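You operate a simulated robot arm through the tools that you are given. There is no shell and no other tool.

The job below is to be done with a simulated two-armed robot. You get a single attempt, and the scene is never put back.

TASK
Hold the green crate on the top of the long desk steady with one hand and put the white cable coil in it with the other.

It is judged by the outcome, as a careful person would: the job done as asked, and still so three seconds after it is handed in. It fails if anything else is knocked over, pushed out of place, dropped, spilled or broken.

THE ROBOT
Two 6-joint arms with two-finger grippers on one trunk, on a base that moves. Base frame: it is fixed to the floor where the robot stands at the start and does not move with it; the origin is under the middle of the robot, x ahead of it, y to its left, z up. Readings come in mm, degrees, newtons and seconds.
The left shoulder is at the start at [61, 143, 775], the right one opposite. With the tool pointing down near the work surface each hand reaches from about 280 to 700 mm from the robot's upright axis, wherever it stands, measured 20 degrees to its own side. Places, roughly: green crate [3750, 3250, 750]; white cable coil (14x14x4 cm) [600, 2500, 700]. Payload 2.45 kg a hand.
Tool frame (each hand has its own): the origin (TCP) lies between the finger pads and is the grasp point; the fingertips stand 26 mm ahead of it; z points along the fingers, y is the line along which they close. The gripper opens to 96 mm; its body begins 69 mm behind the TCP.
Orientation is told as [roll, pitch, yaw] about the base's x, y, z axes, in that order, counted from this pose: with the fingers straight down and closing along the base's y, the tool's x points along the base's -x, its y along +y and its z along -z.

THE INTERFACE
- The arms move only by the tool arm_command. It takes "left_increments", "right_increments" or both (then of equal length, played together; a hand with none holds still); each is a list of rows, each a list of 7 numbers: the shift along the tool's x, y, z in mm, then the turn, a rotation vector about the tool's x, y, z in degrees, then the finger opening in mm, from 0 to 96. In form: [[dx, dy, dz, rx, ry, rz, fingers], ...]. A call has 1 to 20 rows; each row shifts and turns the commanded pose from where the row before left it, along the tool's axes as they then stand. Each row takes 0.2 s and may step no farther than 50 mm and 8.6 degrees from the row before; otherwise, or with a gripper value out of range, the whole call is refused. Where a pose cannot be reached the arm comes as near as it can. A force on the tool above 40 N (or 10 N above the force at the start of the call, whichever is more), or a blocked arm, ends the call early, and 0.2 s more pass. Each finger travels about 79.9 mm/s and halts on what it meets, pressing with about 31 N; the grip force reading is that of the motor and also rises with nothing between the fingers. The clock runs only during rows and for 0.2 s after the last one: add rows that do not move to give the fingers time. The reply holds the time, the measured pose of the TCP, the force on the tool along the base axes, the opening and the grip force, in the units named above and with some noise, with the torque about the TCP (base axes, N m) and any sound that the robot's microphone picked up.
- Cameras (640 x 400 px; columns grow to the right, rows downward): "scene" is now at [143.1, 2.2, 1397.8]; the picture's right is [0.01, -1.00, 0.00], its down [-0.71, -0.01, -0.71] and it looks along [0.71, 0.01, -0.71] (base axes); focal length 271 px, centre (320, 200). "left" rides on the left gripper at [82, -3, -98] in its tool frame; the picture's right is [0.04, 1.00, 0.00], its down [-0.73, 0.03, -0.68] and it looks along [-0.68, 0.03, 0.73] (tool axes); focal length 256 px, centre (320, 200). "right" rides on the right gripper at [82, 3, -98] in its tool frame; the picture's right is [-0.04, 1.00, 0.00], its down [-0.73, -0.03, -0.68] and it looks along [-0.68, -0.03, 0.73] (tool axes); focal length 256 px, centre (320, 200).
- get_image(camera): a new picture of that camera. The clock stands still meanwhile.
- slide_trunk(by): slides the trunk up (or, below 0, down) by that many mm; the arms and the scene camera ride with it, the base frame stays. It gives what a move gives, with no picture.
- base_move(legs): drives the robot by 1 to 6 legs, each [ahead, turn to the left] in mm and degrees, along the robot's own axes; the way and the turn of a leg run together, so that a leg with both is an arc; at most 1500 mm and 180 degrees a leg. The arms and the cameras ride along, it lands a little off, and it stops where it bumps. It gives what a move gives.
- turn_head(pan, tilt): turns the head with the scene camera to pan (to the left, within 86 degrees either way) and tilt (down, from -29 to 69), counted from straight ahead of the robot. It gives what a move gives.
- pixel_to_xyz(camera, pixels): for up to 12 pixels [column, row] of the newest picture of that camera ("zoom" is the newest enlarged one), the place [x, y, z] in the base frame of the surface seen there, good to about 2 mm, but the place of the scene camera against the robot may be out by one fixed shift of up to 25 mm in any direction. The clock stands still meanwhile.
- inspect(camera, box): a new picture of the part [left, top, right, bottom] of that camera's present view, enlarged. The clock stands still meanwhile.
- close_job(): hands the job in; it is judged then, once.

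Unless the task says otherwise, let go and move clear before handing in.

The tools are called after ">>>" as name(argument=value, ...) on one line, values as JSON. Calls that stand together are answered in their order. arm_command: Moves the arms, as the interface text tells. Its arguments: {"type":"object","properties":{"left_increments":{"type":"array","items":{"type":"array","items":{"type":"number"}}},"right_increments":{"type":"array","items":{"type":"array","items":{"type":"number"}}}},"required":[]} The other tools are called the same way: slide_trunk (by) moves the trunk up or down; base_move (legs) drives the base; turn_head (pan, tilt) turns the head that bears the scene camera; get_image (camera) takes a picture; pixel_to_xyz (camera, pixels) gives the place of the surface under pixels of a picture; inspect (camera, box) takes an enlarged picture of a part of a camera's view; close_job () hands the job in.

At the start:

```text
clock: 0.0
left_position: [523.1, 215.3, 984.3]
left_tcp_rot: [0.0, 0.1, -0.8]
left_wrist_force: [0.3, 0.1, -0.8]
left_torque: [-0.02, -0.02, -0.01]
left_opening: 96.2
left_grip_force: 0.1
right_position: [506.6, -240.0, 973.7]
right_tcp_rot: [0.0, 0.0, -0.8]
right_wrist_force: [-0.1, -0.8, 0.6]
right_torque: [0.01, -0.03, 0.0]
right_opening: 95.7
right_grip_force: 0.1
trunk travel left (down, up): [-400.0, 190.0]
robot x, y, heading: [-3.5, -2.7, 0.0]
head pan, tilt (commanded): [0.5, 45.1]
```

scene: 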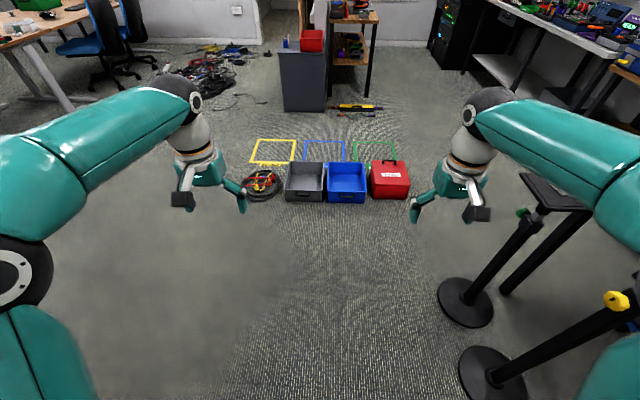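
right: 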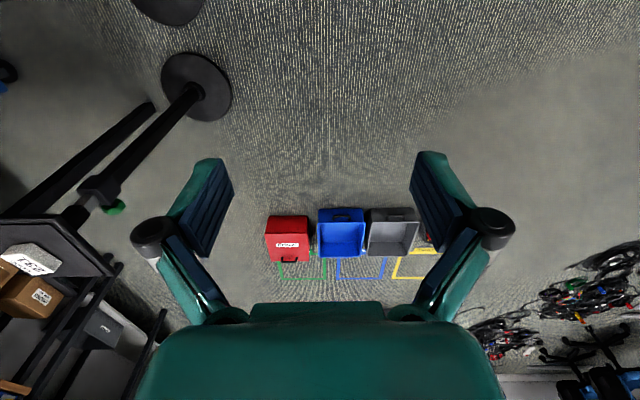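
left: 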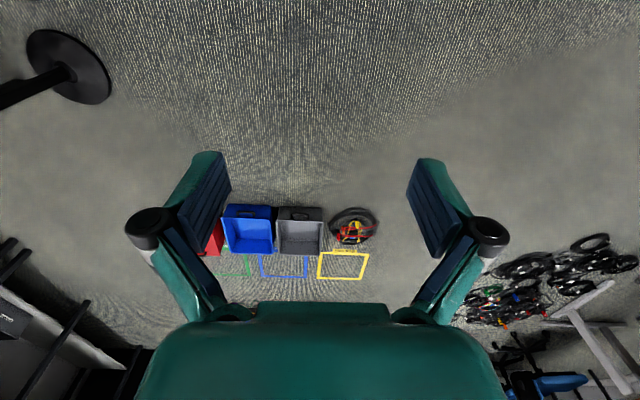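

The starting pictures show floor boxes, a grey cabinet and a desk at the upper left (around pixels 60,30), but neither the coil nor the green crate yet. I'll turn the head left to look for them.

>>> turn_head(pan=75, tilt=20)

>>> get_image(camera="scene")

>>> turn_head(pan=40, tilt=15)

>>> get_image(camera="scene")

```text
clock: 1.5
left_position: [521.9, 213.5, 984.3]
left_tcp_rot: [0.0, 0.0, -0.8]
left_wrist_force: [0.4, 0.2, -1.2]
left_torque: [-0.03, 0.01, 0.02]
left_opening: 95.8
left_grip_force: 0.1
right_position: [506.5, -238.9, 973.6]
right_tcp_rot: [-0.1, 0.1, -0.9]
right_wrist_force: [-0.8, -0.4, 0.0]
right_torque: [0.01, 0.05, -0.03]
right_opening: 96.0
right_grip_force: 0.1
trunk travel left (down, up): [-400.0, 190.0]
robot x, y, heading: [1.6, -0.9, 0.0]
head pan, tilt (commanded): [75.0, 20.0]
```

```text
taken
```

scene: 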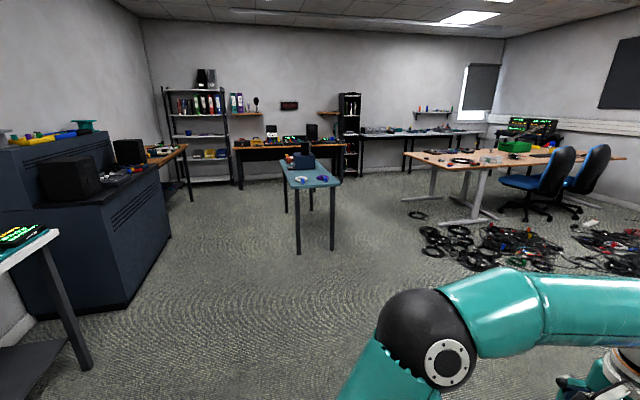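

```text
clock: 2.5
left_position: [524.3, 214.2, 984.3]
left_tcp_rot: [-0.1, -0.1, -0.7]
left_wrist_force: [0.0, -0.2, 0.7]
left_torque: [-0.02, -0.01, 0.0]
left_opening: 95.8
left_grip_force: 0.0
right_position: [506.0, -239.0, 973.8]
right_tcp_rot: [0.1, 0.1, -0.8]
right_wrist_force: [-0.7, -1.5, 0.1]
right_torque: [-0.02, -0.01, 0.01]
right_opening: 96.0
right_grip_force: 0.1
trunk travel left (down, up): [-400.0, 190.0]
robot x, y, heading: [2.6, 1.2, -0.1]
head pan, tilt (commanded): [40.0, 15.0]
```

```text
taken
```

scene: 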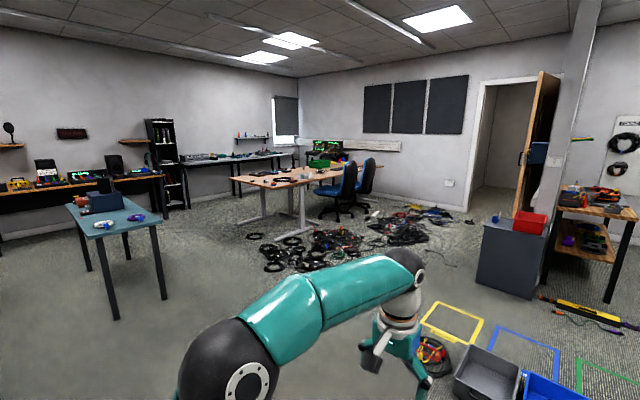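

The pan-40 picture shows a small teal table (about 105,215) with coil-like items and a long wooden desk with something green at about (325,163). I'll zoom in on both and read their places.

>>> inspect(camera="scene", box=[50, 170, 180, 250])

>>> pixel_to_xyz(camera="scene", pixels=[[103, 226], [136, 218], [105, 203], [68, 206], [85, 238], [158, 223], [128, 197], [325, 163], [220, 178], [300, 188], [340, 190], [325, 172]])

>>> inspect(camera="scene", box=[210, 130, 390, 240])

```text
4.92 times, centred on (115, 210) of scene
```

zoom: 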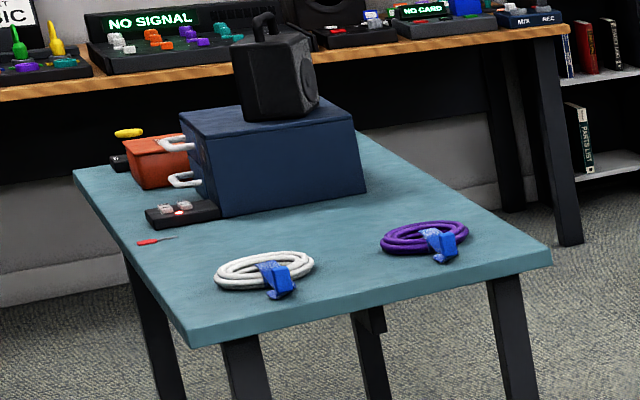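

```text
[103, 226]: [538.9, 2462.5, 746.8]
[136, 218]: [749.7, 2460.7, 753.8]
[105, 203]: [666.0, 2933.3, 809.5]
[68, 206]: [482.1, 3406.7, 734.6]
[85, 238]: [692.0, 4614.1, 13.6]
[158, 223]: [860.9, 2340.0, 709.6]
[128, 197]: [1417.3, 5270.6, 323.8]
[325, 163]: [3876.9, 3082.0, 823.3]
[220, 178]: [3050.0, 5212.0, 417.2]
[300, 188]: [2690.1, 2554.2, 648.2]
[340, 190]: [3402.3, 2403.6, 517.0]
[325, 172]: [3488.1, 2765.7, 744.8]
```

```text
3.56 times, centred on (300, 185) of scene
```

zoom: 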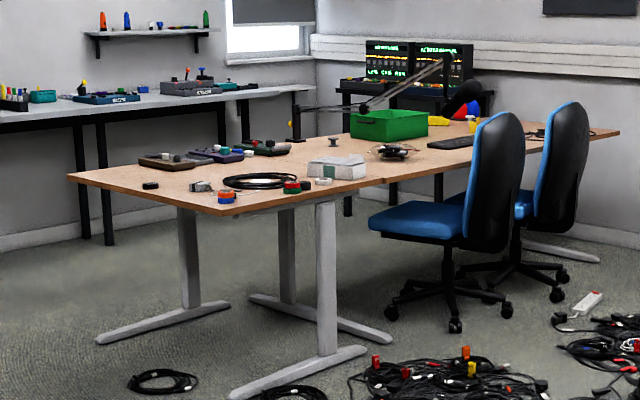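

White coil (zoom ~265,270) sits near the front edge of the teal table; the green crate (zoom ~390,125) is on the desk behind small items and beside a lamp arm. I'll measure the crate and desk points, then the table.

>>> pixel_to_xyz(camera="zoom", pixels=[[352, 130], [386, 118], [386, 138], [427, 112], [427, 133], [225, 213], [72, 178], [370, 182], [330, 168], [395, 152], [450, 142], [240, 180]])

>>> inspect(camera="scene", box=[50, 170, 180, 250])

>>> pixel_to_xyz(camera="zoom", pixels=[[265, 270], [220, 275], [300, 258], [280, 290], [265, 253], [425, 238], [192, 335], [550, 255], [74, 172], [370, 140], [180, 220], [350, 230]])

```text
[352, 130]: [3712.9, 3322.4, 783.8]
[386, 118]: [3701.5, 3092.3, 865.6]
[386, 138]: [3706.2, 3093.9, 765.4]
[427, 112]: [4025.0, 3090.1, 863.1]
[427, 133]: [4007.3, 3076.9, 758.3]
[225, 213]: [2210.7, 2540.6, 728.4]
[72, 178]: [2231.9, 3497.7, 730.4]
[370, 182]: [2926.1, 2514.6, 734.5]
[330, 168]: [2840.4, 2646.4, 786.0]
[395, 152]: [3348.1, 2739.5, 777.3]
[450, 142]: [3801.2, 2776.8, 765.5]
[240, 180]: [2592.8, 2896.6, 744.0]
```

```text
4.92 times, centred on (115, 210) of scene
```

zoom: 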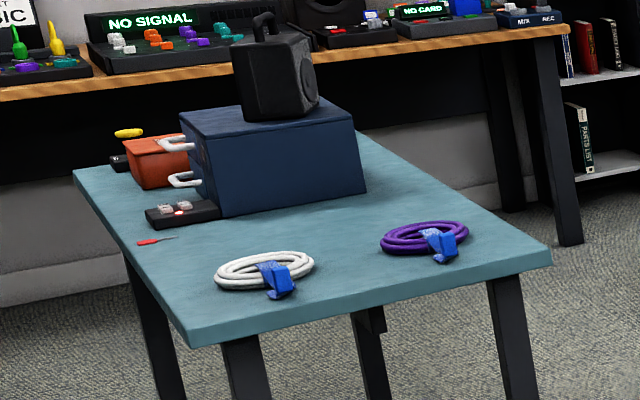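

```text
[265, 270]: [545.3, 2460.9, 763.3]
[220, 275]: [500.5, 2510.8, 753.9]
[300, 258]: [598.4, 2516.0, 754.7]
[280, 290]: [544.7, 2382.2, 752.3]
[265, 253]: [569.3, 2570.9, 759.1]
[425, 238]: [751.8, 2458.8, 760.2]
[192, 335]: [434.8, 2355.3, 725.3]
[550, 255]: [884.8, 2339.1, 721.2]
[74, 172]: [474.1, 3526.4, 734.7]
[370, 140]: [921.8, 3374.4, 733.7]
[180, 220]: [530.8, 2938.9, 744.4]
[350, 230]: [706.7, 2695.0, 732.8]
```

Table top is near z=733 with the coil centred near (548, 2490), and the crate spans about x 3700–4020, y 3080–3330 on the desk. I'll raise the trunk for a better look at the desk, its back aisle and the chairs before choosing an approach.

>>> slide_trunk(by=190)

>>> inspect(camera="scene", box=[280, 130, 400, 205])

>>> pixel_to_xyz(camera="zoom", pixels=[[100, 150], [200, 200], [320, 170], [320, 250], [450, 250], [550, 250], [400, 150], [500, 150], [600, 220], [250, 120], [350, 350], [450, 200]])

```text
clock: 4.6
left_position: [524.2, 214.7, 1174.2]
left_tcp_rot: [0.0, 0.0, -0.8]
left_wrist_force: [-0.2, 0.2, -0.5]
left_torque: [0.01, -0.02, 0.01]
left_opening: 95.8
left_grip_force: 0.1
right_position: [505.2, -239.3, 1165.8]
right_tcp_rot: [0.0, 0.0, -0.8]
right_wrist_force: [-0.6, -0.4, 0.0]
right_torque: [-0.01, 0.01, -0.01]
right_opening: 96.0
right_grip_force: 0.1
trunk travel left (down, up): [-590.0, 0.0]
robot x, y, heading: [0.2, -1.6, 0.1]
head pan, tilt (commanded): [40.0, 15.0]
```

```text
5.33 times, centred on (340, 168) of scene
```

zoom: 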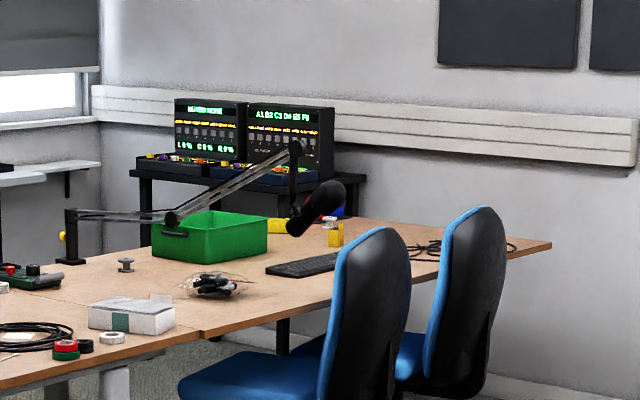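

```text
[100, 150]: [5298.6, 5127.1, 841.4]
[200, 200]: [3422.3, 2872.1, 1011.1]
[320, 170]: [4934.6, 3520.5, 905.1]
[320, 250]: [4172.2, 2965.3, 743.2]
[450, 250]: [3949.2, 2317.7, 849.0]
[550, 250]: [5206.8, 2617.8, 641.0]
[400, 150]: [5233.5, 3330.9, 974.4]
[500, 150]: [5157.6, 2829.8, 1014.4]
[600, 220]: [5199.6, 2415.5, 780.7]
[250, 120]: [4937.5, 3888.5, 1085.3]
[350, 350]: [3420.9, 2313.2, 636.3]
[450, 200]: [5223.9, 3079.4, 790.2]
```

A microphone boom arm (zoom 70,235 → 170,215 → 295,150 → mic 315,210) stretches near the crate, so I must map it carefully. I'll query its points and the desk edges.

>>> pixel_to_xyz(camera="zoom", pixels=[[70, 250], [70, 215], [120, 213], [170, 218], [235, 183], [295, 150], [294, 190], [318, 208], [62, 265], [552, 245], [400, 222], [336, 238]])

>>> pixel_to_xyz(camera="zoom", pixels=[[152, 228], [200, 238], [268, 225], [210, 210], [202, 262], [268, 250], [152, 252], [126, 265], [215, 285], [300, 265], [130, 312], [45, 262]])

```text
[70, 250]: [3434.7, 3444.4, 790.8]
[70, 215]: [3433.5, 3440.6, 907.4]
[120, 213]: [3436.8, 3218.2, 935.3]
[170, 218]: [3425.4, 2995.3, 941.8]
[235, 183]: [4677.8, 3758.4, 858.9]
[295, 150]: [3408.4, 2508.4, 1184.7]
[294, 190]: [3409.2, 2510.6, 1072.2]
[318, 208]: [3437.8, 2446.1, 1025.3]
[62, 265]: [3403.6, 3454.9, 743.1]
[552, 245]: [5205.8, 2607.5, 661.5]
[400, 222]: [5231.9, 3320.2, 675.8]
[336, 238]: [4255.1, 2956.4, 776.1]
```

```text
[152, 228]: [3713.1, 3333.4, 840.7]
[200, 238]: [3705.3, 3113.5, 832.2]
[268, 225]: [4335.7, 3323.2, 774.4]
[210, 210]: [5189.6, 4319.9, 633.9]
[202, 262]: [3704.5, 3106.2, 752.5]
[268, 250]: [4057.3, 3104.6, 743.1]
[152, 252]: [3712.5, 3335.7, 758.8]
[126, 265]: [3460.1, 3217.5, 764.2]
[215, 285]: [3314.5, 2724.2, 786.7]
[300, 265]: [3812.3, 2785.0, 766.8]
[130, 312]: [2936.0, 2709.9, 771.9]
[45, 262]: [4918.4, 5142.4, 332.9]
```

The boom lies in the plane x≈3430 (base at 3434,3444; arm at z≈940 going to y≈2500), so the crate at x 3705–4030 is clear of it, and chairs block the front; I'll approach the crate from behind the desk later. First I'll drive to the teal table to pick the coil.

>>> base_move(legs=[[0, 71], [1000, 0], [900, 0], [0, 19]])

>>> turn_head(pan=0, tilt=40)

>>> get_image(camera="scene")

```text
clock: 18.9
left_position: [398.6, 2338.3, 1174.4]
left_tcp_rot: [0.0, 0.0, 89.3]
left_wrist_force: [-0.6, 0.2, 0.2]
left_torque: [-0.01, 0.02, -0.01]
left_opening: 96.0
left_grip_force: 0.0
right_position: [853.2, 2321.2, 1164.1]
right_tcp_rot: [0.0, 0.0, 89.3]
right_wrist_force: [0.4, 0.1, -0.8]
right_torque: [0.01, -0.01, -0.01]
right_opening: 96.0
right_grip_force: 0.1
trunk travel left (down, up): [-590.0, 0.0]
robot x, y, heading: [629.1, 1817.1, 90.1]
head pan, tilt (commanded): [40.0, 15.0]
```

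```text
clock: 20.0
left_position: [397.5, 2336.9, 1175.3]
left_tcp_rot: [-0.1, 0.0, 89.3]
left_wrist_force: [0.3, 0.3, 0.3]
left_torque: [0.03, -0.01, -0.01]
left_opening: 95.9
left_grip_force: 0.0
right_position: [852.6, 2321.1, 1165.1]
right_tcp_rot: [0.1, 0.0, 89.3]
right_wrist_force: [0.7, -0.2, -0.5]
right_torque: [0.02, 0.01, 0.02]
right_opening: 95.9
right_grip_force: 0.2
trunk travel left (down, up): [-590.0, 0.0]
robot x, y, heading: [633.0, 1815.1, 90.3]
head pan, tilt (commanded): [0.0, 40.0]
```

```text
taken
```

scene: 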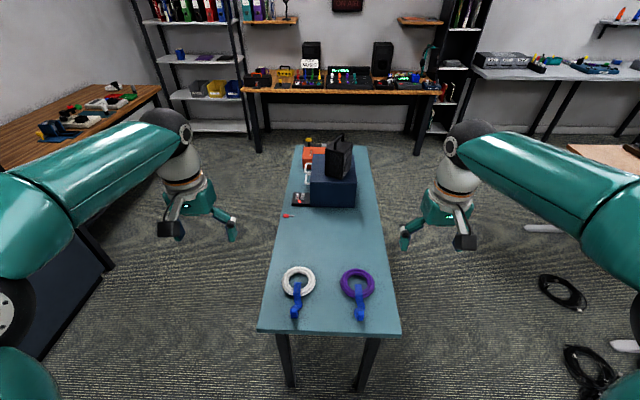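

The white coil is at about (299,281) with its blue strap toward me (297,300), the purple one at (358,284). I'll zoom and measure ring geometry.

>>> inspect(camera="scene", box=[250, 250, 410, 350])

>>> pixel_to_xyz(camera="scene", pixels=[[299, 281], [285, 279], [313, 281], [299, 269], [300, 290], [297, 305], [295, 315], [258, 331], [401, 333], [342, 283], [374, 284], [299, 296]])

```text
4.00 times, centred on (330, 300) of scene
```

zoom: 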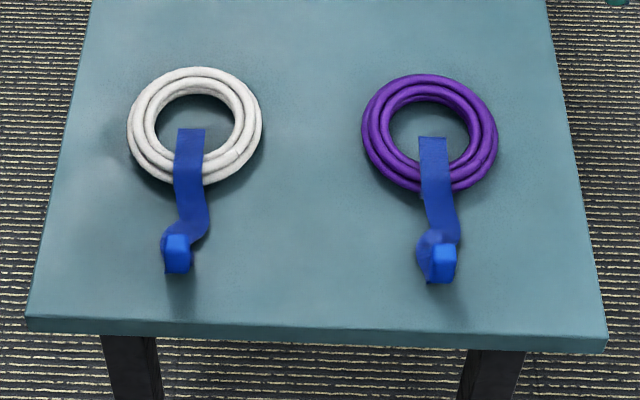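

```text
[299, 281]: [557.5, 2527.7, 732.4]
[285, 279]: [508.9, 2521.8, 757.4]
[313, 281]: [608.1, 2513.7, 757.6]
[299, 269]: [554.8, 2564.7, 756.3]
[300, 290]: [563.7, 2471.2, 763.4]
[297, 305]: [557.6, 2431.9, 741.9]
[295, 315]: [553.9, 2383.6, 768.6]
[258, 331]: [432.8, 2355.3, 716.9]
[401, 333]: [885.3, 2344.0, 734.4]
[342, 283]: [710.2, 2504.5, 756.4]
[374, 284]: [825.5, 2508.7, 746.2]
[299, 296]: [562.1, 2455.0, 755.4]
```

The ring is centred near (558, 2515), outer radius ~70 mm, hole ~84 mm, with the strap tail running to y≈2380 toward me. I'd like to be able to turn the coil by 90° when placing, so I'll test in free air that the left wrist can yaw that far.

>>> arm_command(left_increments=[[0, 0, 0, 0, 0, -8.2, 96], [0, 0, 0, 0, 0, -8.2, 96], [0, 0, 0, 0, 0, -8.2, 96], [0, 0, 0, 0, 0, -8.2, 96], [0, 0, 0, 0, 0, -8.2, 96], [0, 0, 0, 0, 0, -8.2, 96], [0, 0, 0, 0, 0, -8.2, 96], [0, 0, 0, 0, 0, -8.2, 96], [0, 0, 0, 0, 0, -8.2, 96], [0, 0, 0, 0, 0, -8.2, 96], [0, 0, 0, 0, 0, -8.0, 96]])

```text
clock: 22.4
left_position: [399.6, 2338.1, 1174.3]
left_tcp_rot: [0.0, -0.1, 179.4]
left_wrist_force: [0.0, 0.2, 0.6]
left_torque: [0.03, 0.01, -0.01]
left_opening: 96.2
left_grip_force: 0.1
right_position: [852.8, 2320.7, 1165.2]
right_tcp_rot: [0.0, 0.0, 89.3]
right_wrist_force: [1.0, 0.3, -0.1]
right_torque: [0.0, 0.01, -0.01]
right_opening: 96.1
right_grip_force: 0.0
trunk travel left (down, up): [-590.0, 0.0]
robot x, y, heading: [628.2, 1815.7, 89.9]
head pan, tilt (commanded): [0.0, 40.0]
```

The wrist reached 90° counterclockwise without trouble. I'll turn it back and drive 170 mm closer so the coil is within comfortable reach.

>>> arm_command(left_increments=[[0, 0, 0, 0, 0, 8.2, 96], [0, 0, 0, 0, 0, 8.2, 96], [0, 0, 0, 0, 0, 8.2, 96], [0, 0, 0, 0, 0, 8.2, 96], [0, 0, 0, 0, 0, 8.2, 96], [0, 0, 0, 0, 0, 8.2, 96], [0, 0, 0, 0, 0, 8.2, 96], [0, 0, 0, 0, 0, 8.2, 96], [0, 0, 0, 0, 0, 8.2, 96], [0, 0, 0, 0, 0, 8.2, 96], [0, 0, 0, 0, 0, 8.0, 96]])

>>> base_move(legs=[[150, 0]])

>>> get_image(camera="left")

>>> get_image(camera="scene")

```text
clock: 24.8
left_position: [398.1, 2339.3, 1174.5]
left_tcp_rot: [0.0, 0.0, 89.1]
left_wrist_force: [0.5, 0.2, 0.6]
left_torque: [0.01, 0.01, -0.02]
left_opening: 96.0
left_grip_force: 0.1
right_position: [851.7, 2320.1, 1164.1]
right_tcp_rot: [0.0, 0.0, 89.3]
right_wrist_force: [-0.1, 0.3, -0.7]
right_torque: [0.01, 0.01, 0.0]
right_opening: 96.0
right_grip_force: 0.0
trunk travel left (down, up): [-590.0, 0.0]
robot x, y, heading: [628.1, 1812.6, 90.1]
head pan, tilt (commanded): [0.0, 40.0]
```

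```text
clock: 26.2
left_position: [399.0, 2490.6, 1174.5]
left_tcp_rot: [0.0, 0.1, 89.2]
left_wrist_force: [0.5, 0.6, -0.6]
left_torque: [-0.03, 0.01, 0.03]
left_opening: 95.8
left_grip_force: 0.2
right_position: [853.0, 2474.6, 1163.6]
right_tcp_rot: [0.0, 0.1, 89.2]
right_wrist_force: [0.6, 0.5, -0.3]
right_torque: [0.01, 0.0, -0.02]
right_opening: 95.7
right_grip_force: 0.0
trunk travel left (down, up): [-590.0, 0.0]
robot x, y, heading: [631.8, 1967.6, 90.2]
head pan, tilt (commanded): [0.0, 40.0]
```

```text
taken
```

left: 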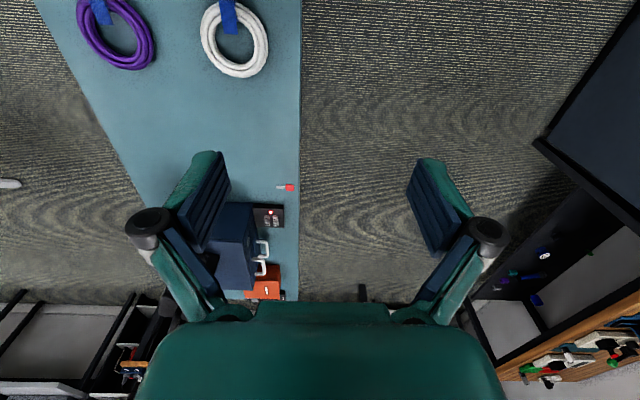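

```text
taken
```

scene: 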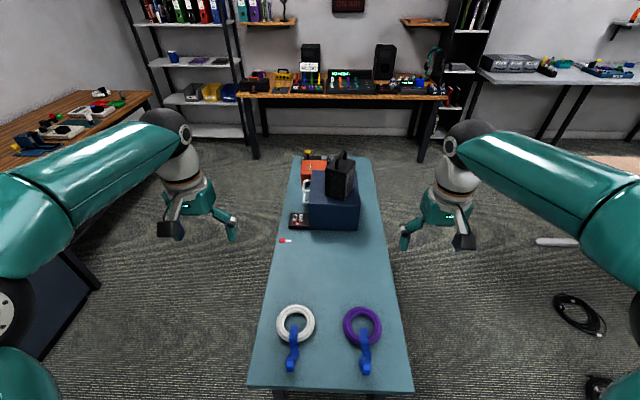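

Left hand camera shows the white ring at about (235,40), strap at (228,15). I'll get accurate ring points from this camera.

>>> pixel_to_xyz(camera="left", pixels=[[207, 38], [262, 45], [237, 70], [220, 57], [255, 65], [210, 15], [258, 20], [228, 22], [225, 5], [235, 45], [299, 100], [250, 20]])

```text
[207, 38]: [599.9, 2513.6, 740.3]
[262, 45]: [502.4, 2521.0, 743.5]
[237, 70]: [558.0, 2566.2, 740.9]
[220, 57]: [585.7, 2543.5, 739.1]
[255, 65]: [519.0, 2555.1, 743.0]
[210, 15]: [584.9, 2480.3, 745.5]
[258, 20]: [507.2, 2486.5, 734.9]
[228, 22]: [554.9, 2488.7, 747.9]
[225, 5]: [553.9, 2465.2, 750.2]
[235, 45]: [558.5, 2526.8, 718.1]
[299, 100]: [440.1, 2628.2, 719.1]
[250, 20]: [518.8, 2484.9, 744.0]
```

The hand camera puts the table top at z≈718 and the ring top at ≈744, ring centre about (551,2514). I'll lower the trunk 300 mm, both hands staying well above the tabletop, then look closer.

>>> slide_trunk(by=-300)

>>> arm_command(left_increments=[[10, -25, 0, 0, 0, 0, 96], [10, -25, 0, 0, 0, 0, 96], [10, -25, 0, 0, 0, 0, 80], [10, -25, 0, 0, 0, 0, 64], [0, 0, 0, 0, 0, 0, 64]])

>>> get_image(camera="left")

```text
clock: 29.2
left_position: [398.8, 2490.5, 875.5]
left_tcp_rot: [-0.1, 0.1, 89.2]
left_wrist_force: [0.0, 1.2, 0.5]
left_torque: [0.02, 0.02, 0.02]
left_opening: 95.9
left_grip_force: 0.1
right_position: [853.6, 2472.3, 866.0]
right_tcp_rot: [0.0, 0.0, 89.2]
right_wrist_force: [0.1, -0.4, 0.2]
right_torque: [0.0, 0.0, -0.01]
right_opening: 96.0
right_grip_force: 0.0
trunk travel left (down, up): [-290.0, 300.0]
robot x, y, heading: [631.5, 1964.8, 89.9]
head pan, tilt (commanded): [0.0, 40.0]
```

```text
clock: 30.4
left_position: [497.1, 2448.7, 874.6]
left_tcp_rot: [-0.1, -0.1, 89.3]
left_wrist_force: [-0.9, 0.1, 0.0]
left_torque: [0.01, 0.01, 0.0]
left_opening: 63.7
left_grip_force: 0.1
right_position: [852.7, 2471.8, 865.7]
right_tcp_rot: [0.0, 0.0, 89.3]
right_wrist_force: [-0.1, 0.7, -0.5]
right_torque: [0.0, -0.01, -0.02]
right_opening: 95.8
right_grip_force: 0.1
trunk travel left (down, up): [-290.0, 300.0]
robot x, y, heading: [634.5, 1966.9, 90.1]
head pan, tilt (commanded): [0.0, 40.0]
```

```text
taken
```

left: 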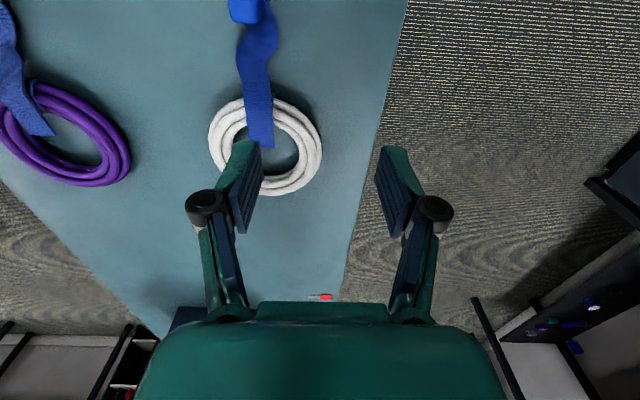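

The ring now shows clearly: its west side bundle lies at about (310,150), hole centre about (268,145). I'll measure bundle points there.

>>> pixel_to_xyz(camera="left", pixels=[[310, 150], [318, 150], [301, 150], [310, 135], [310, 165], [297, 178], [285, 150], [212, 142], [285, 108], [280, 188], [330, 150], [250, 12]])

>>> inspect(camera="left", box=[190, 80, 350, 210])

```text
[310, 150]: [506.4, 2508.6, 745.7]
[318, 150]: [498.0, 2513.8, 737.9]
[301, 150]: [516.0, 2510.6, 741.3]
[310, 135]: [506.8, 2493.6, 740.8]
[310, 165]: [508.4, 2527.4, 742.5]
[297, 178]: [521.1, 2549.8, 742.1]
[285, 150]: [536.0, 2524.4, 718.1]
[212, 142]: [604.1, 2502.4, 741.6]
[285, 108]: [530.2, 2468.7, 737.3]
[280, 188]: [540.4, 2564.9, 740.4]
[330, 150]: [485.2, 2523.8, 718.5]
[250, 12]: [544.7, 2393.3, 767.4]
```

```text
3.08 times, centred on (270, 145) of left
```

zoom: 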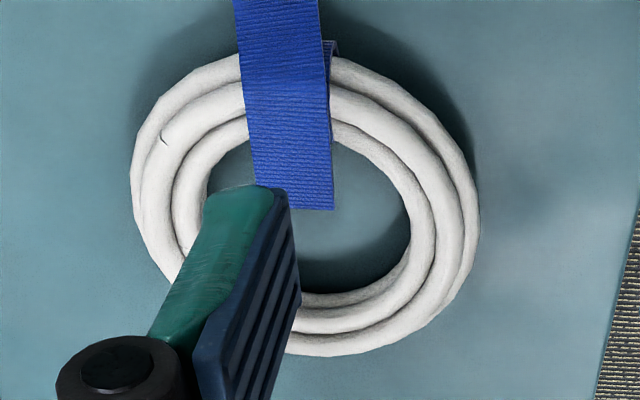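

The west bundle spans x≈494–522 at y≈2513, so the grasp point is (508, 2514). I'll move above it at height and lower partway, then check.

>>> arm_command(left_increments=[[-30, -5, 0, 0, 0, 0, 64], [-35, -6, 0, 0, 0, 0, 64], [0, 0, 30, 0, 0, 0, 64], [0, 0, 30, 0, 0, 0, 64], [0, 0, 0, 0, 0, 0, 64]])

>>> get_image(camera="left")

```text
clock: 31.6
left_position: [511.3, 2514.5, 815.3]
left_tcp_rot: [0.0, 0.1, 89.3]
left_wrist_force: [-0.3, 0.4, 0.5]
left_torque: [-0.01, -0.03, -0.02]
left_opening: 64.3
left_grip_force: 0.0
right_position: [852.5, 2472.9, 865.2]
right_tcp_rot: [0.0, 0.0, 89.3]
right_wrist_force: [-0.5, -0.4, -0.1]
right_torque: [-0.02, 0.0, -0.03]
right_opening: 95.9
right_grip_force: 0.2
trunk travel left (down, up): [-290.0, 300.0]
robot x, y, heading: [633.9, 1966.0, 89.8]
head pan, tilt (commanded): [0.0, 40.0]
```

```text
taken
```

left: 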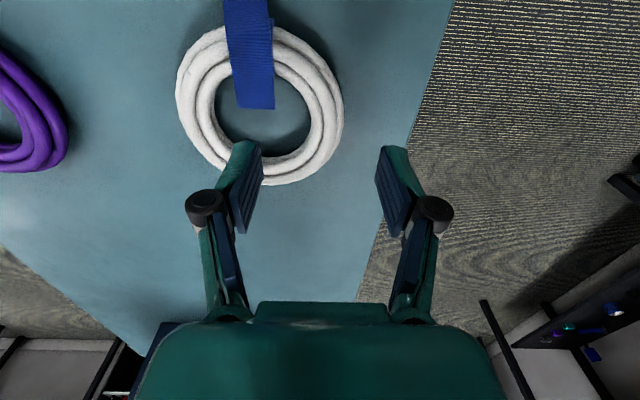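

The left hand is above the bundle; I'll re-measure the bundle here before the final descent.

>>> pixel_to_xyz(camera="left", pixels=[[325, 105], [340, 105], [312, 105], [322, 90], [322, 120], [182, 90], [270, 130], [290, 175], [250, 60], [345, 130]])

```text
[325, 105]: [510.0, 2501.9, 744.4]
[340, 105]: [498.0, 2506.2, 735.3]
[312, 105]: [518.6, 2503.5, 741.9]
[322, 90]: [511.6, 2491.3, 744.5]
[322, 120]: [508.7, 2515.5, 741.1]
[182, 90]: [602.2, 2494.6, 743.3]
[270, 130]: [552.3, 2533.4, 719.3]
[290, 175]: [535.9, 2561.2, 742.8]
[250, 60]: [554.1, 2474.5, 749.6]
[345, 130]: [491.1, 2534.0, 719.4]
```

Bundle centre is x≈509, and the hand is at 511 — aligned. I'll descend to z≈749 (tips ~4 mm above the table) and close.

>>> arm_command(left_increments=[[0, 1, 22, 0, 0, 0, 64], [0, 0, 22, 0, 0, 0, 64], [0, 0, 15, 0, 0, 0, 64], [0, 0, 6, 0, 0, 0, 64], [0, 0, 0, 0, 0, 0, 64]])

>>> get_image(camera="left")

```text
clock: 32.8
left_position: [508.1, 2511.9, 749.1]
left_tcp_rot: [0.0, -0.2, 89.2]
left_wrist_force: [0.2, -0.2, 0.5]
left_torque: [-0.03, 0.01, -0.02]
left_opening: 63.8
left_grip_force: 0.1
right_position: [854.3, 2472.4, 865.7]
right_tcp_rot: [-0.1, 0.1, 89.3]
right_wrist_force: [-0.4, 0.0, -0.6]
right_torque: [0.01, 0.0, -0.03]
right_opening: 96.3
right_grip_force: 0.0
trunk travel left (down, up): [-290.0, 300.0]
robot x, y, heading: [635.5, 1972.4, 90.0]
head pan, tilt (commanded): [0.0, 40.0]
```

```text
taken
```

left: 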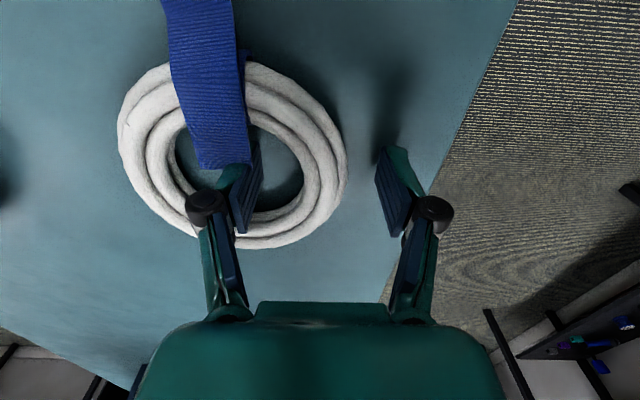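

The inner finger sits in the ring's hole at (248,185) and the outer one outside at (385,190), with no contact force. I'll close on the bundle.

>>> arm_command(left_increments=[[0, 0, 1, 0, 0, 0, 45], [0, 0, 0, 0, 0, 0, 30], [0, 0, 0, 0, 0, 0, 10], [0, 0, 0, 0, 0, 0, 5], [0, 0, 0, 0, 0, 0, 5], [0, 0, 0, 0, 0, 0, 5]])

>>> get_image(camera="left")

```text
clock: 34.2
left_position: [508.5, 2512.1, 749.1]
left_tcp_rot: [0.0, 0.1, 89.2]
left_wrist_force: [0.2, -0.4, 1.6]
left_torque: [0.01, 0.06, -0.08]
left_opening: 28.3
left_grip_force: 31.3
right_position: [853.0, 2472.7, 865.0]
right_tcp_rot: [-0.1, 0.0, 89.3]
right_wrist_force: [-0.7, 0.6, 0.9]
right_torque: [-0.01, 0.0, 0.01]
right_opening: 96.0
right_grip_force: 0.0
trunk travel left (down, up): [-290.0, 300.0]
robot x, y, heading: [629.5, 1965.3, 90.4]
head pan, tilt (commanded): [0.0, 40.0]
```

```text
taken
```

left: 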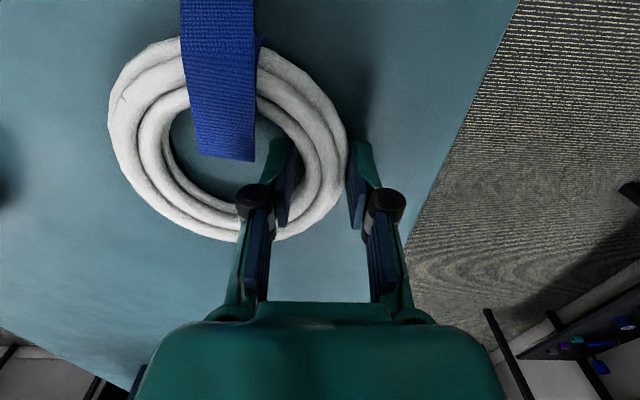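

The fingers have closed on the bundle at 28 mm opening with 31 N grip. I'll lift slowly and check the coil comes along.

>>> arm_command(left_increments=[[0, 0, -10, 0, 0, 0, 5], [0, 0, -15, 0, 0, 0, 5], [0, 0, -25, 0, 0, 0, 5], [0, 0, -25, 0, 0, 0, 5], [0, 0, 0, 0, 0, 0, 5]])

>>> get_image(camera="left")

>>> get_image(camera="scene")

```text
clock: 35.4
left_position: [509.5, 2513.5, 825.3]
left_tcp_rot: [0.0, 0.0, 89.1]
left_wrist_force: [-0.1, 1.2, -2.4]
left_torque: [0.03, 0.14, -0.02]
left_opening: 28.2
left_grip_force: 30.7
right_position: [853.1, 2473.3, 864.5]
right_tcp_rot: [0.0, 0.1, 89.3]
right_wrist_force: [-0.1, -0.1, 0.0]
right_torque: [0.0, -0.02, 0.02]
right_opening: 96.0
right_grip_force: 0.2
trunk travel left (down, up): [-290.0, 300.0]
robot x, y, heading: [631.3, 1963.3, 90.1]
head pan, tilt (commanded): [0.0, 40.0]
```

```text
taken
```

left: 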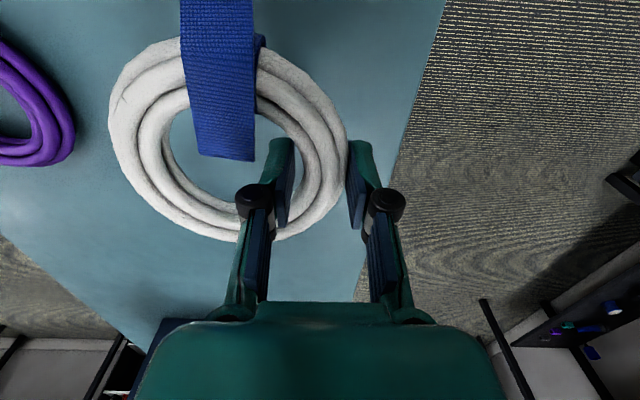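

```text
taken
```

scene: 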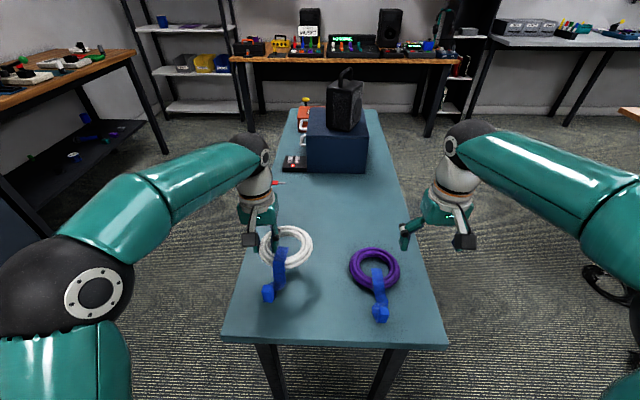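

The coil came up level and secure (about 2.4 N load). I'll raise the trunk, then back away from the table.

>>> slide_trunk(by=250)

>>> base_move(legs=[[-450, 0]])

>>> turn_head(pan=-55, tilt=25)

>>> get_image(camera="scene")

```text
clock: 38.0
left_position: [510.1, 2513.9, 1074.3]
left_tcp_rot: [0.0, 0.1, 89.2]
left_wrist_force: [-0.5, 0.0, -3.2]
left_torque: [0.02, 0.1, -0.05]
left_opening: 28.0
left_grip_force: 30.7
right_position: [853.0, 2473.5, 1116.6]
right_tcp_rot: [-0.1, 0.1, 89.2]
right_wrist_force: [-0.4, 0.2, -0.5]
right_torque: [-0.01, -0.01, 0.0]
right_opening: 96.2
right_grip_force: 0.0
trunk travel left (down, up): [-540.0, 50.0]
robot x, y, heading: [630.1, 1964.2, 89.8]
head pan, tilt (commanded): [0.0, 40.0]
```

```text
clock: 40.7
left_position: [510.9, 2065.1, 1074.9]
left_tcp_rot: [-0.1, 0.0, 88.9]
left_wrist_force: [0.2, -0.5, -3.1]
left_torque: [0.06, 0.11, -0.02]
left_opening: 28.1
left_grip_force: 31.2
right_position: [854.2, 2023.5, 1116.1]
right_tcp_rot: [0.0, 0.0, 89.0]
right_wrist_force: [-0.6, 0.3, -0.9]
right_torque: [0.05, -0.02, -0.01]
right_opening: 95.9
right_grip_force: 0.0
trunk travel left (down, up): [-540.0, 50.0]
robot x, y, heading: [631.0, 1516.5, 89.7]
head pan, tilt (commanded): [0.0, 40.0]
```

```text
clock: 42.0
left_position: [510.2, 2067.2, 1076.0]
left_tcp_rot: [0.0, 0.1, 89.0]
left_wrist_force: [-0.5, -0.5, -2.0]
left_torque: [0.0, 0.11, 0.01]
left_opening: 28.0
left_grip_force: 31.5
right_position: [855.2, 2023.4, 1116.6]
right_tcp_rot: [-0.1, 0.1, 89.0]
right_wrist_force: [0.2, -0.6, -1.1]
right_torque: [0.0, -0.01, 0.01]
right_opening: 96.1
right_grip_force: 0.1
trunk travel left (down, up): [-540.0, 50.0]
robot x, y, heading: [631.5, 1518.7, 89.8]
head pan, tilt (commanded): [-55.0, 25.0]
```

```text
taken
```

scene: 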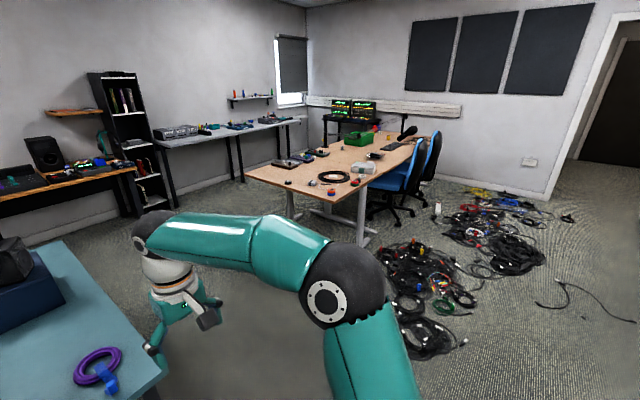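

I see the corridor between the teal table and the desk's west end, and the cable heap at (430,300). The arm hides part of the floor, so I'll look at the corridor from other head angles to locate cables lying on the floor.

>>> turn_head(pan=-25, tilt=20)

>>> get_image(camera="scene")

>>> turn_head(pan=-75, tilt=25)

>>> get_image(camera="scene")

>>> pixel_to_xyz(camera="scene", pixels=[[250, 200], [300, 240], [350, 300], [400, 250], [200, 150], [450, 220], [150, 200], [120, 250], [500, 300], [300, 330], [250, 300], [200, 230]])

```text
clock: 42.9
left_position: [510.1, 2066.2, 1075.9]
left_tcp_rot: [0.0, 0.1, 89.0]
left_wrist_force: [-0.1, -0.5, -2.4]
left_torque: [0.02, 0.08, 0.02]
left_opening: 28.3
left_grip_force: 30.9
right_position: [854.0, 2023.2, 1115.4]
right_tcp_rot: [-0.1, 0.1, 88.9]
right_wrist_force: [-0.4, 0.4, 0.3]
right_torque: [0.0, 0.01, 0.03]
right_opening: 96.0
right_grip_force: 0.0
trunk travel left (down, up): [-540.0, 50.0]
robot x, y, heading: [630.4, 1516.9, 89.9]
head pan, tilt (commanded): [-25.0, 20.0]
```

```text
taken
```

scene: 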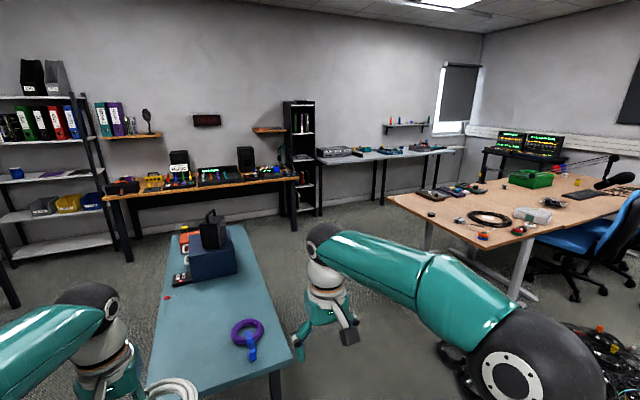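

```text
clock: 44.1
left_position: [511.0, 2065.3, 1074.7]
left_tcp_rot: [0.0, 0.1, 89.0]
left_wrist_force: [0.1, -0.4, -3.0]
left_torque: [0.01, 0.1, 0.02]
left_opening: 28.2
left_grip_force: 31.3
right_position: [855.1, 2022.7, 1114.9]
right_tcp_rot: [0.1, 0.1, 88.9]
right_wrist_force: [-0.3, 1.0, -0.1]
right_torque: [-0.04, 0.0, -0.01]
right_opening: 96.0
right_grip_force: 0.1
trunk travel left (down, up): [-540.0, 50.0]
robot x, y, heading: [629.4, 1517.8, 89.8]
head pan, tilt (commanded): [-75.0, 25.0]
```

```text
taken
```

scene: 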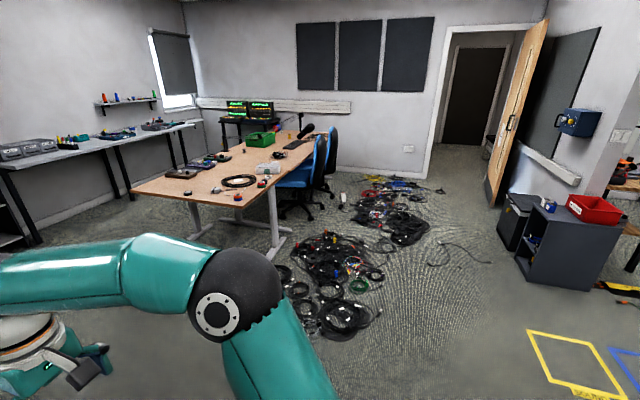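

```text
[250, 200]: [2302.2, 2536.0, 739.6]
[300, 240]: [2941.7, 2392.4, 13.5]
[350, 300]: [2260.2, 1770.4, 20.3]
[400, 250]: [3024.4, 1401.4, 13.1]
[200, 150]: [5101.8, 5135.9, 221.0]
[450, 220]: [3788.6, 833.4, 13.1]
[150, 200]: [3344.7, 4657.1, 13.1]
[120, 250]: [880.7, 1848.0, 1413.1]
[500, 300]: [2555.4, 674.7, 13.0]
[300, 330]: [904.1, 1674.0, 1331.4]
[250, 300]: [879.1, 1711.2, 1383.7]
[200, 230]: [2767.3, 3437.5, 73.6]
```

The floor reads z≈13 from the scene camera, so its height offset is ~+13 mm. Before driving I'll look down at my own base to judge its footprint, and measure the back counter's front edge and the corridor.

>>> pixel_to_xyz(camera="scene", pixels=[[30, 168], [100, 148], [160, 136], [195, 125], [38, 240], [128, 198], [185, 160], [130, 193], [222, 142], [215, 165], [305, 130], [270, 250]])

>>> turn_head(pan=0, tilt=69)

>>> get_image(camera="scene")

```text
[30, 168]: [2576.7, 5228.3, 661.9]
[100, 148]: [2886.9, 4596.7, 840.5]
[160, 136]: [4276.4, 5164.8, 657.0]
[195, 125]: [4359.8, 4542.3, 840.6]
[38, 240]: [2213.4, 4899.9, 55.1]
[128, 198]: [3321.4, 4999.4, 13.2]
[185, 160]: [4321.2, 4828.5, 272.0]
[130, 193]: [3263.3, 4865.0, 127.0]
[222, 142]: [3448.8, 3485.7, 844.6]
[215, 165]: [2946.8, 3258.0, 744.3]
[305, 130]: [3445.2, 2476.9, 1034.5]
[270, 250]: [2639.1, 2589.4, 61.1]
```

```text
clock: 45.5
left_position: [511.1, 2065.7, 1075.3]
left_tcp_rot: [0.0, 0.1, 89.0]
left_wrist_force: [0.2, -0.5, -2.8]
left_torque: [0.04, 0.1, 0.03]
left_opening: 28.1
left_grip_force: 31.4
right_position: [854.8, 2022.7, 1115.9]
right_tcp_rot: [0.1, 0.0, 89.0]
right_wrist_force: [0.0, 0.5, 0.6]
right_torque: [0.01, 0.01, 0.0]
right_opening: 96.1
right_grip_force: 0.1
trunk travel left (down, up): [-540.0, 50.0]
robot x, y, heading: [628.5, 1518.3, 89.7]
head pan, tilt (commanded): [0.0, 68.8]
```

```text
taken
```

scene: 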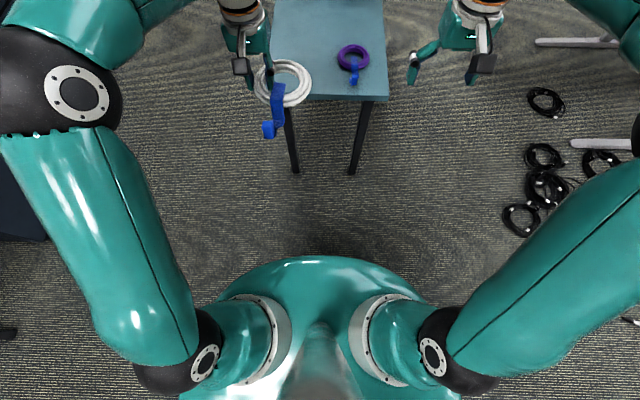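

Looking down I see my own rounded body front at (310,258) and floor cable coils at (545,102), (543,155), (520,218). I'll measure these.

>>> pixel_to_xyz(camera="scene", pixels=[[310, 260], [310, 300], [250, 275], [370, 275], [528, 95], [524, 155], [503, 218], [535, 42], [572, 143], [390, 98], [310, 250], [230, 300]])

```text
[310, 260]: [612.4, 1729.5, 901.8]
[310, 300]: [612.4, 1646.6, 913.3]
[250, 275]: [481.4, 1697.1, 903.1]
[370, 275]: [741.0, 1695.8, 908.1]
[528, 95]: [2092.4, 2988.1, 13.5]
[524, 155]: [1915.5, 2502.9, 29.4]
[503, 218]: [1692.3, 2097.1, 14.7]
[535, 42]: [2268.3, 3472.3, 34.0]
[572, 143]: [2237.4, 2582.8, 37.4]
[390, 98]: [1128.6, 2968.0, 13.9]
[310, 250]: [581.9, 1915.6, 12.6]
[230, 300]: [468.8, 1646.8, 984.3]
```

My body front extends ~212 mm ahead of the axis at shoulder height; the nearest floor coil's west edge is at about (1692, 2097). I'll go round: east to x≈1290, north between table and cables, checking on the way.

>>> base_move(legs=[[0, -90], [650, 0], [0, 90]])

>>> turn_head(pan=0, tilt=35)

>>> get_image(camera="scene")

```text
clock: 49.2
left_position: [1126.0, 1793.6, 1076.6]
left_tcp_rot: [0.2, 0.2, 16.0]
left_wrist_force: [0.8, -0.3, -2.8]
left_torque: [0.17, 0.05, -0.03]
left_opening: 28.4
left_grip_force: 31.4
right_position: [1183.8, 1452.1, 1114.8]
right_tcp_rot: [0.2, 0.1, 15.9]
right_wrist_force: [0.3, 0.1, 0.3]
right_torque: [0.06, 0.05, -0.02]
right_opening: 96.3
right_grip_force: 0.0
trunk travel left (down, up): [-540.0, 50.0]
robot x, y, heading: [611.3, 1576.2, 14.2]
head pan, tilt (commanded): [0.0, 68.8]
stopped in leg 1: the robot was blocked; the commanded pose is now the measured one
```

```text
clock: 50.2
left_position: [1124.3, 1796.9, 1076.0]
left_tcp_rot: [0.0, 0.1, 16.0]
left_wrist_force: [0.8, -0.2, -2.4]
left_torque: [0.1, 0.03, 0.0]
left_opening: 28.1
left_grip_force: 31.1
right_position: [1183.4, 1454.9, 1117.8]
right_tcp_rot: [0.0, 0.0, 16.0]
right_wrist_force: [0.5, -0.2, -0.8]
right_torque: [0.01, -0.03, -0.01]
right_opening: 96.0
right_grip_force: 0.1
trunk travel left (down, up): [-540.0, 50.0]
robot x, y, heading: [614.8, 1574.3, 14.6]
head pan, tilt (commanded): [0.0, 35.0]
```

```text
taken
```

scene: 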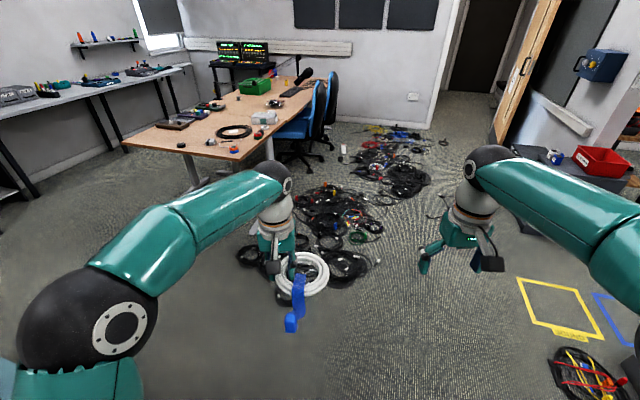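

The turn stopped at heading 14.6° — something blocked the base and shifted me about 57 mm north, though the coil is still held (31 N). I need to see what I touched, so I'll look down on both sides.

>>> turn_head(pan=-86, tilt=45)

>>> get_image(camera="scene")

>>> turn_head(pan=86, tilt=45)

>>> get_image(camera="scene")

>>> get_image(camera="right")

```text
clock: 51.8
left_position: [1123.9, 1795.7, 1074.9]
left_tcp_rot: [0.1, 0.0, 16.0]
left_wrist_force: [0.6, -0.1, -2.9]
left_torque: [0.13, 0.01, -0.02]
left_opening: 28.4
left_grip_force: 30.6
right_position: [1183.1, 1455.0, 1117.8]
right_tcp_rot: [0.1, 0.0, 16.0]
right_wrist_force: [1.0, -0.4, -0.6]
right_torque: [0.0, 0.01, 0.01]
right_opening: 96.0
right_grip_force: 0.0
trunk travel left (down, up): [-540.0, 50.0]
robot x, y, heading: [613.6, 1580.0, 14.7]
head pan, tilt (commanded): [-85.9, 45.0]
```

```text
taken
```

scene: 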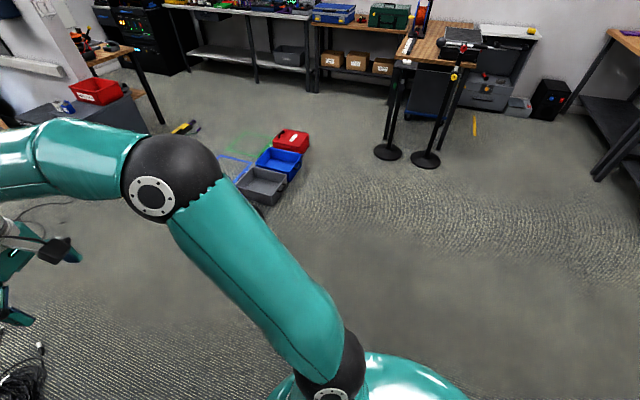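

```text
clock: 54.4
left_position: [1123.2, 1797.2, 1075.1]
left_tcp_rot: [0.0, 0.0, 16.0]
left_wrist_force: [-0.5, 0.4, -2.7]
left_torque: [0.11, -0.01, -0.02]
left_opening: 28.1
left_grip_force: 31.1
right_position: [1183.8, 1454.4, 1117.8]
right_tcp_rot: [0.1, -0.1, 16.1]
right_wrist_force: [-0.3, -0.4, 0.6]
right_torque: [0.02, -0.02, -0.01]
right_opening: 95.9
right_grip_force: 0.1
trunk travel left (down, up): [-540.0, 50.0]
robot x, y, heading: [618.1, 1578.5, 14.2]
head pan, tilt (commanded): [85.9, 45.0]
```

```text
taken
```

scene: 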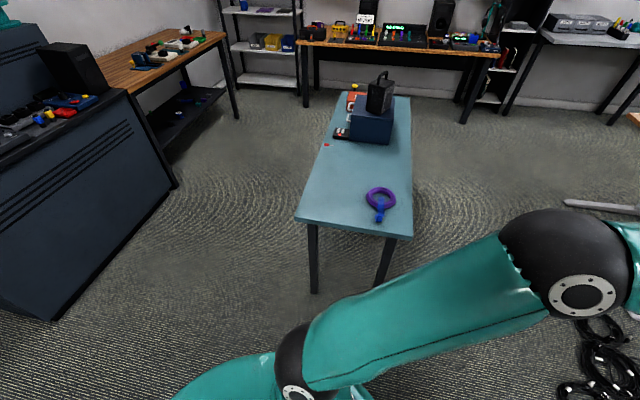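

```text
taken
```

right: 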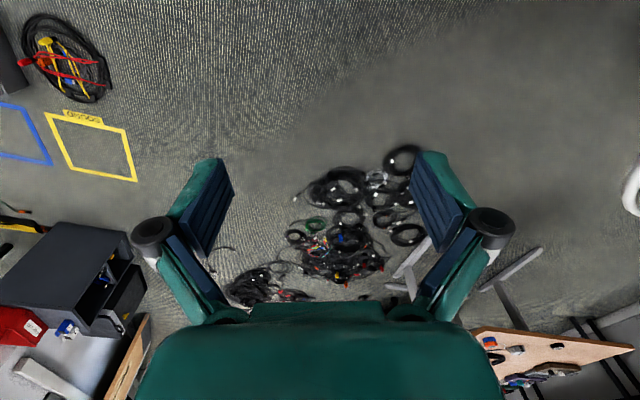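

Nothing on the floor is visible in these pictures near my front or sides, so I can't tell yet what blocked me. I'll turn the free right gripper around (180° about its axis) so its camera looks back at my base.

>>> arm_command(right_increments=[[0, 0, 0, 0, 0, 8.5, 96], [0, 0, 0, 0, 0, 8.5, 96], [0, 0, 0, 0, 0, 8.5, 96], [0, 0, 0, 0, 0, 8.5, 96], [0, 0, 0, 0, 0, 8.5, 96], [0, 0, 0, 0, 0, 8.5, 96], [0, 0, 0, 0, 0, 8.5, 96], [0, 0, 0, 0, 0, 8.5, 96], [0, 0, 0, 0, 0, 8.5, 96], [0, 0, 0, 0, 0, 8.5, 96], [0, 0, 0, 0, 0, 8.5, 96], [0, 0, 0, 0, 0, 8.5, 96], [0, 0, 0, 0, 0, 8.5, 96], [0, 0, 0, 0, 0, 8.5, 96], [0, 0, 0, 0, 0, 8.5, 96], [0, 0, 0, 0, 0, 8.5, 96], [0, 0, 0, 0, 0, 8.5, 96], [0, 0, 0, 0, 0, 8.5, 96]])

>>> get_image(camera="right")

```text
clock: 58.2
left_position: [1123.2, 1796.6, 1075.3]
left_tcp_rot: [0.0, 0.0, 16.0]
left_wrist_force: [-0.1, -0.3, -2.8]
left_torque: [0.13, 0.02, 0.0]
left_opening: 28.1
left_grip_force: 30.9
right_position: [1183.2, 1456.0, 1116.2]
right_tcp_rot: [-0.1, 0.0, -137.2]
right_wrist_force: [0.0, -0.7, 0.0]
right_torque: [0.0, 0.01, 0.02]
right_opening: 95.9
right_grip_force: 0.0
trunk travel left (down, up): [-540.0, 50.0]
robot x, y, heading: [613.4, 1573.8, 14.7]
head pan, tilt (commanded): [85.9, 45.0]
```

```text
taken
```

right: 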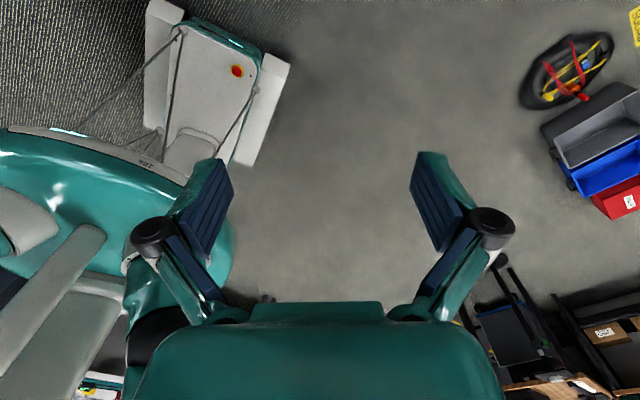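

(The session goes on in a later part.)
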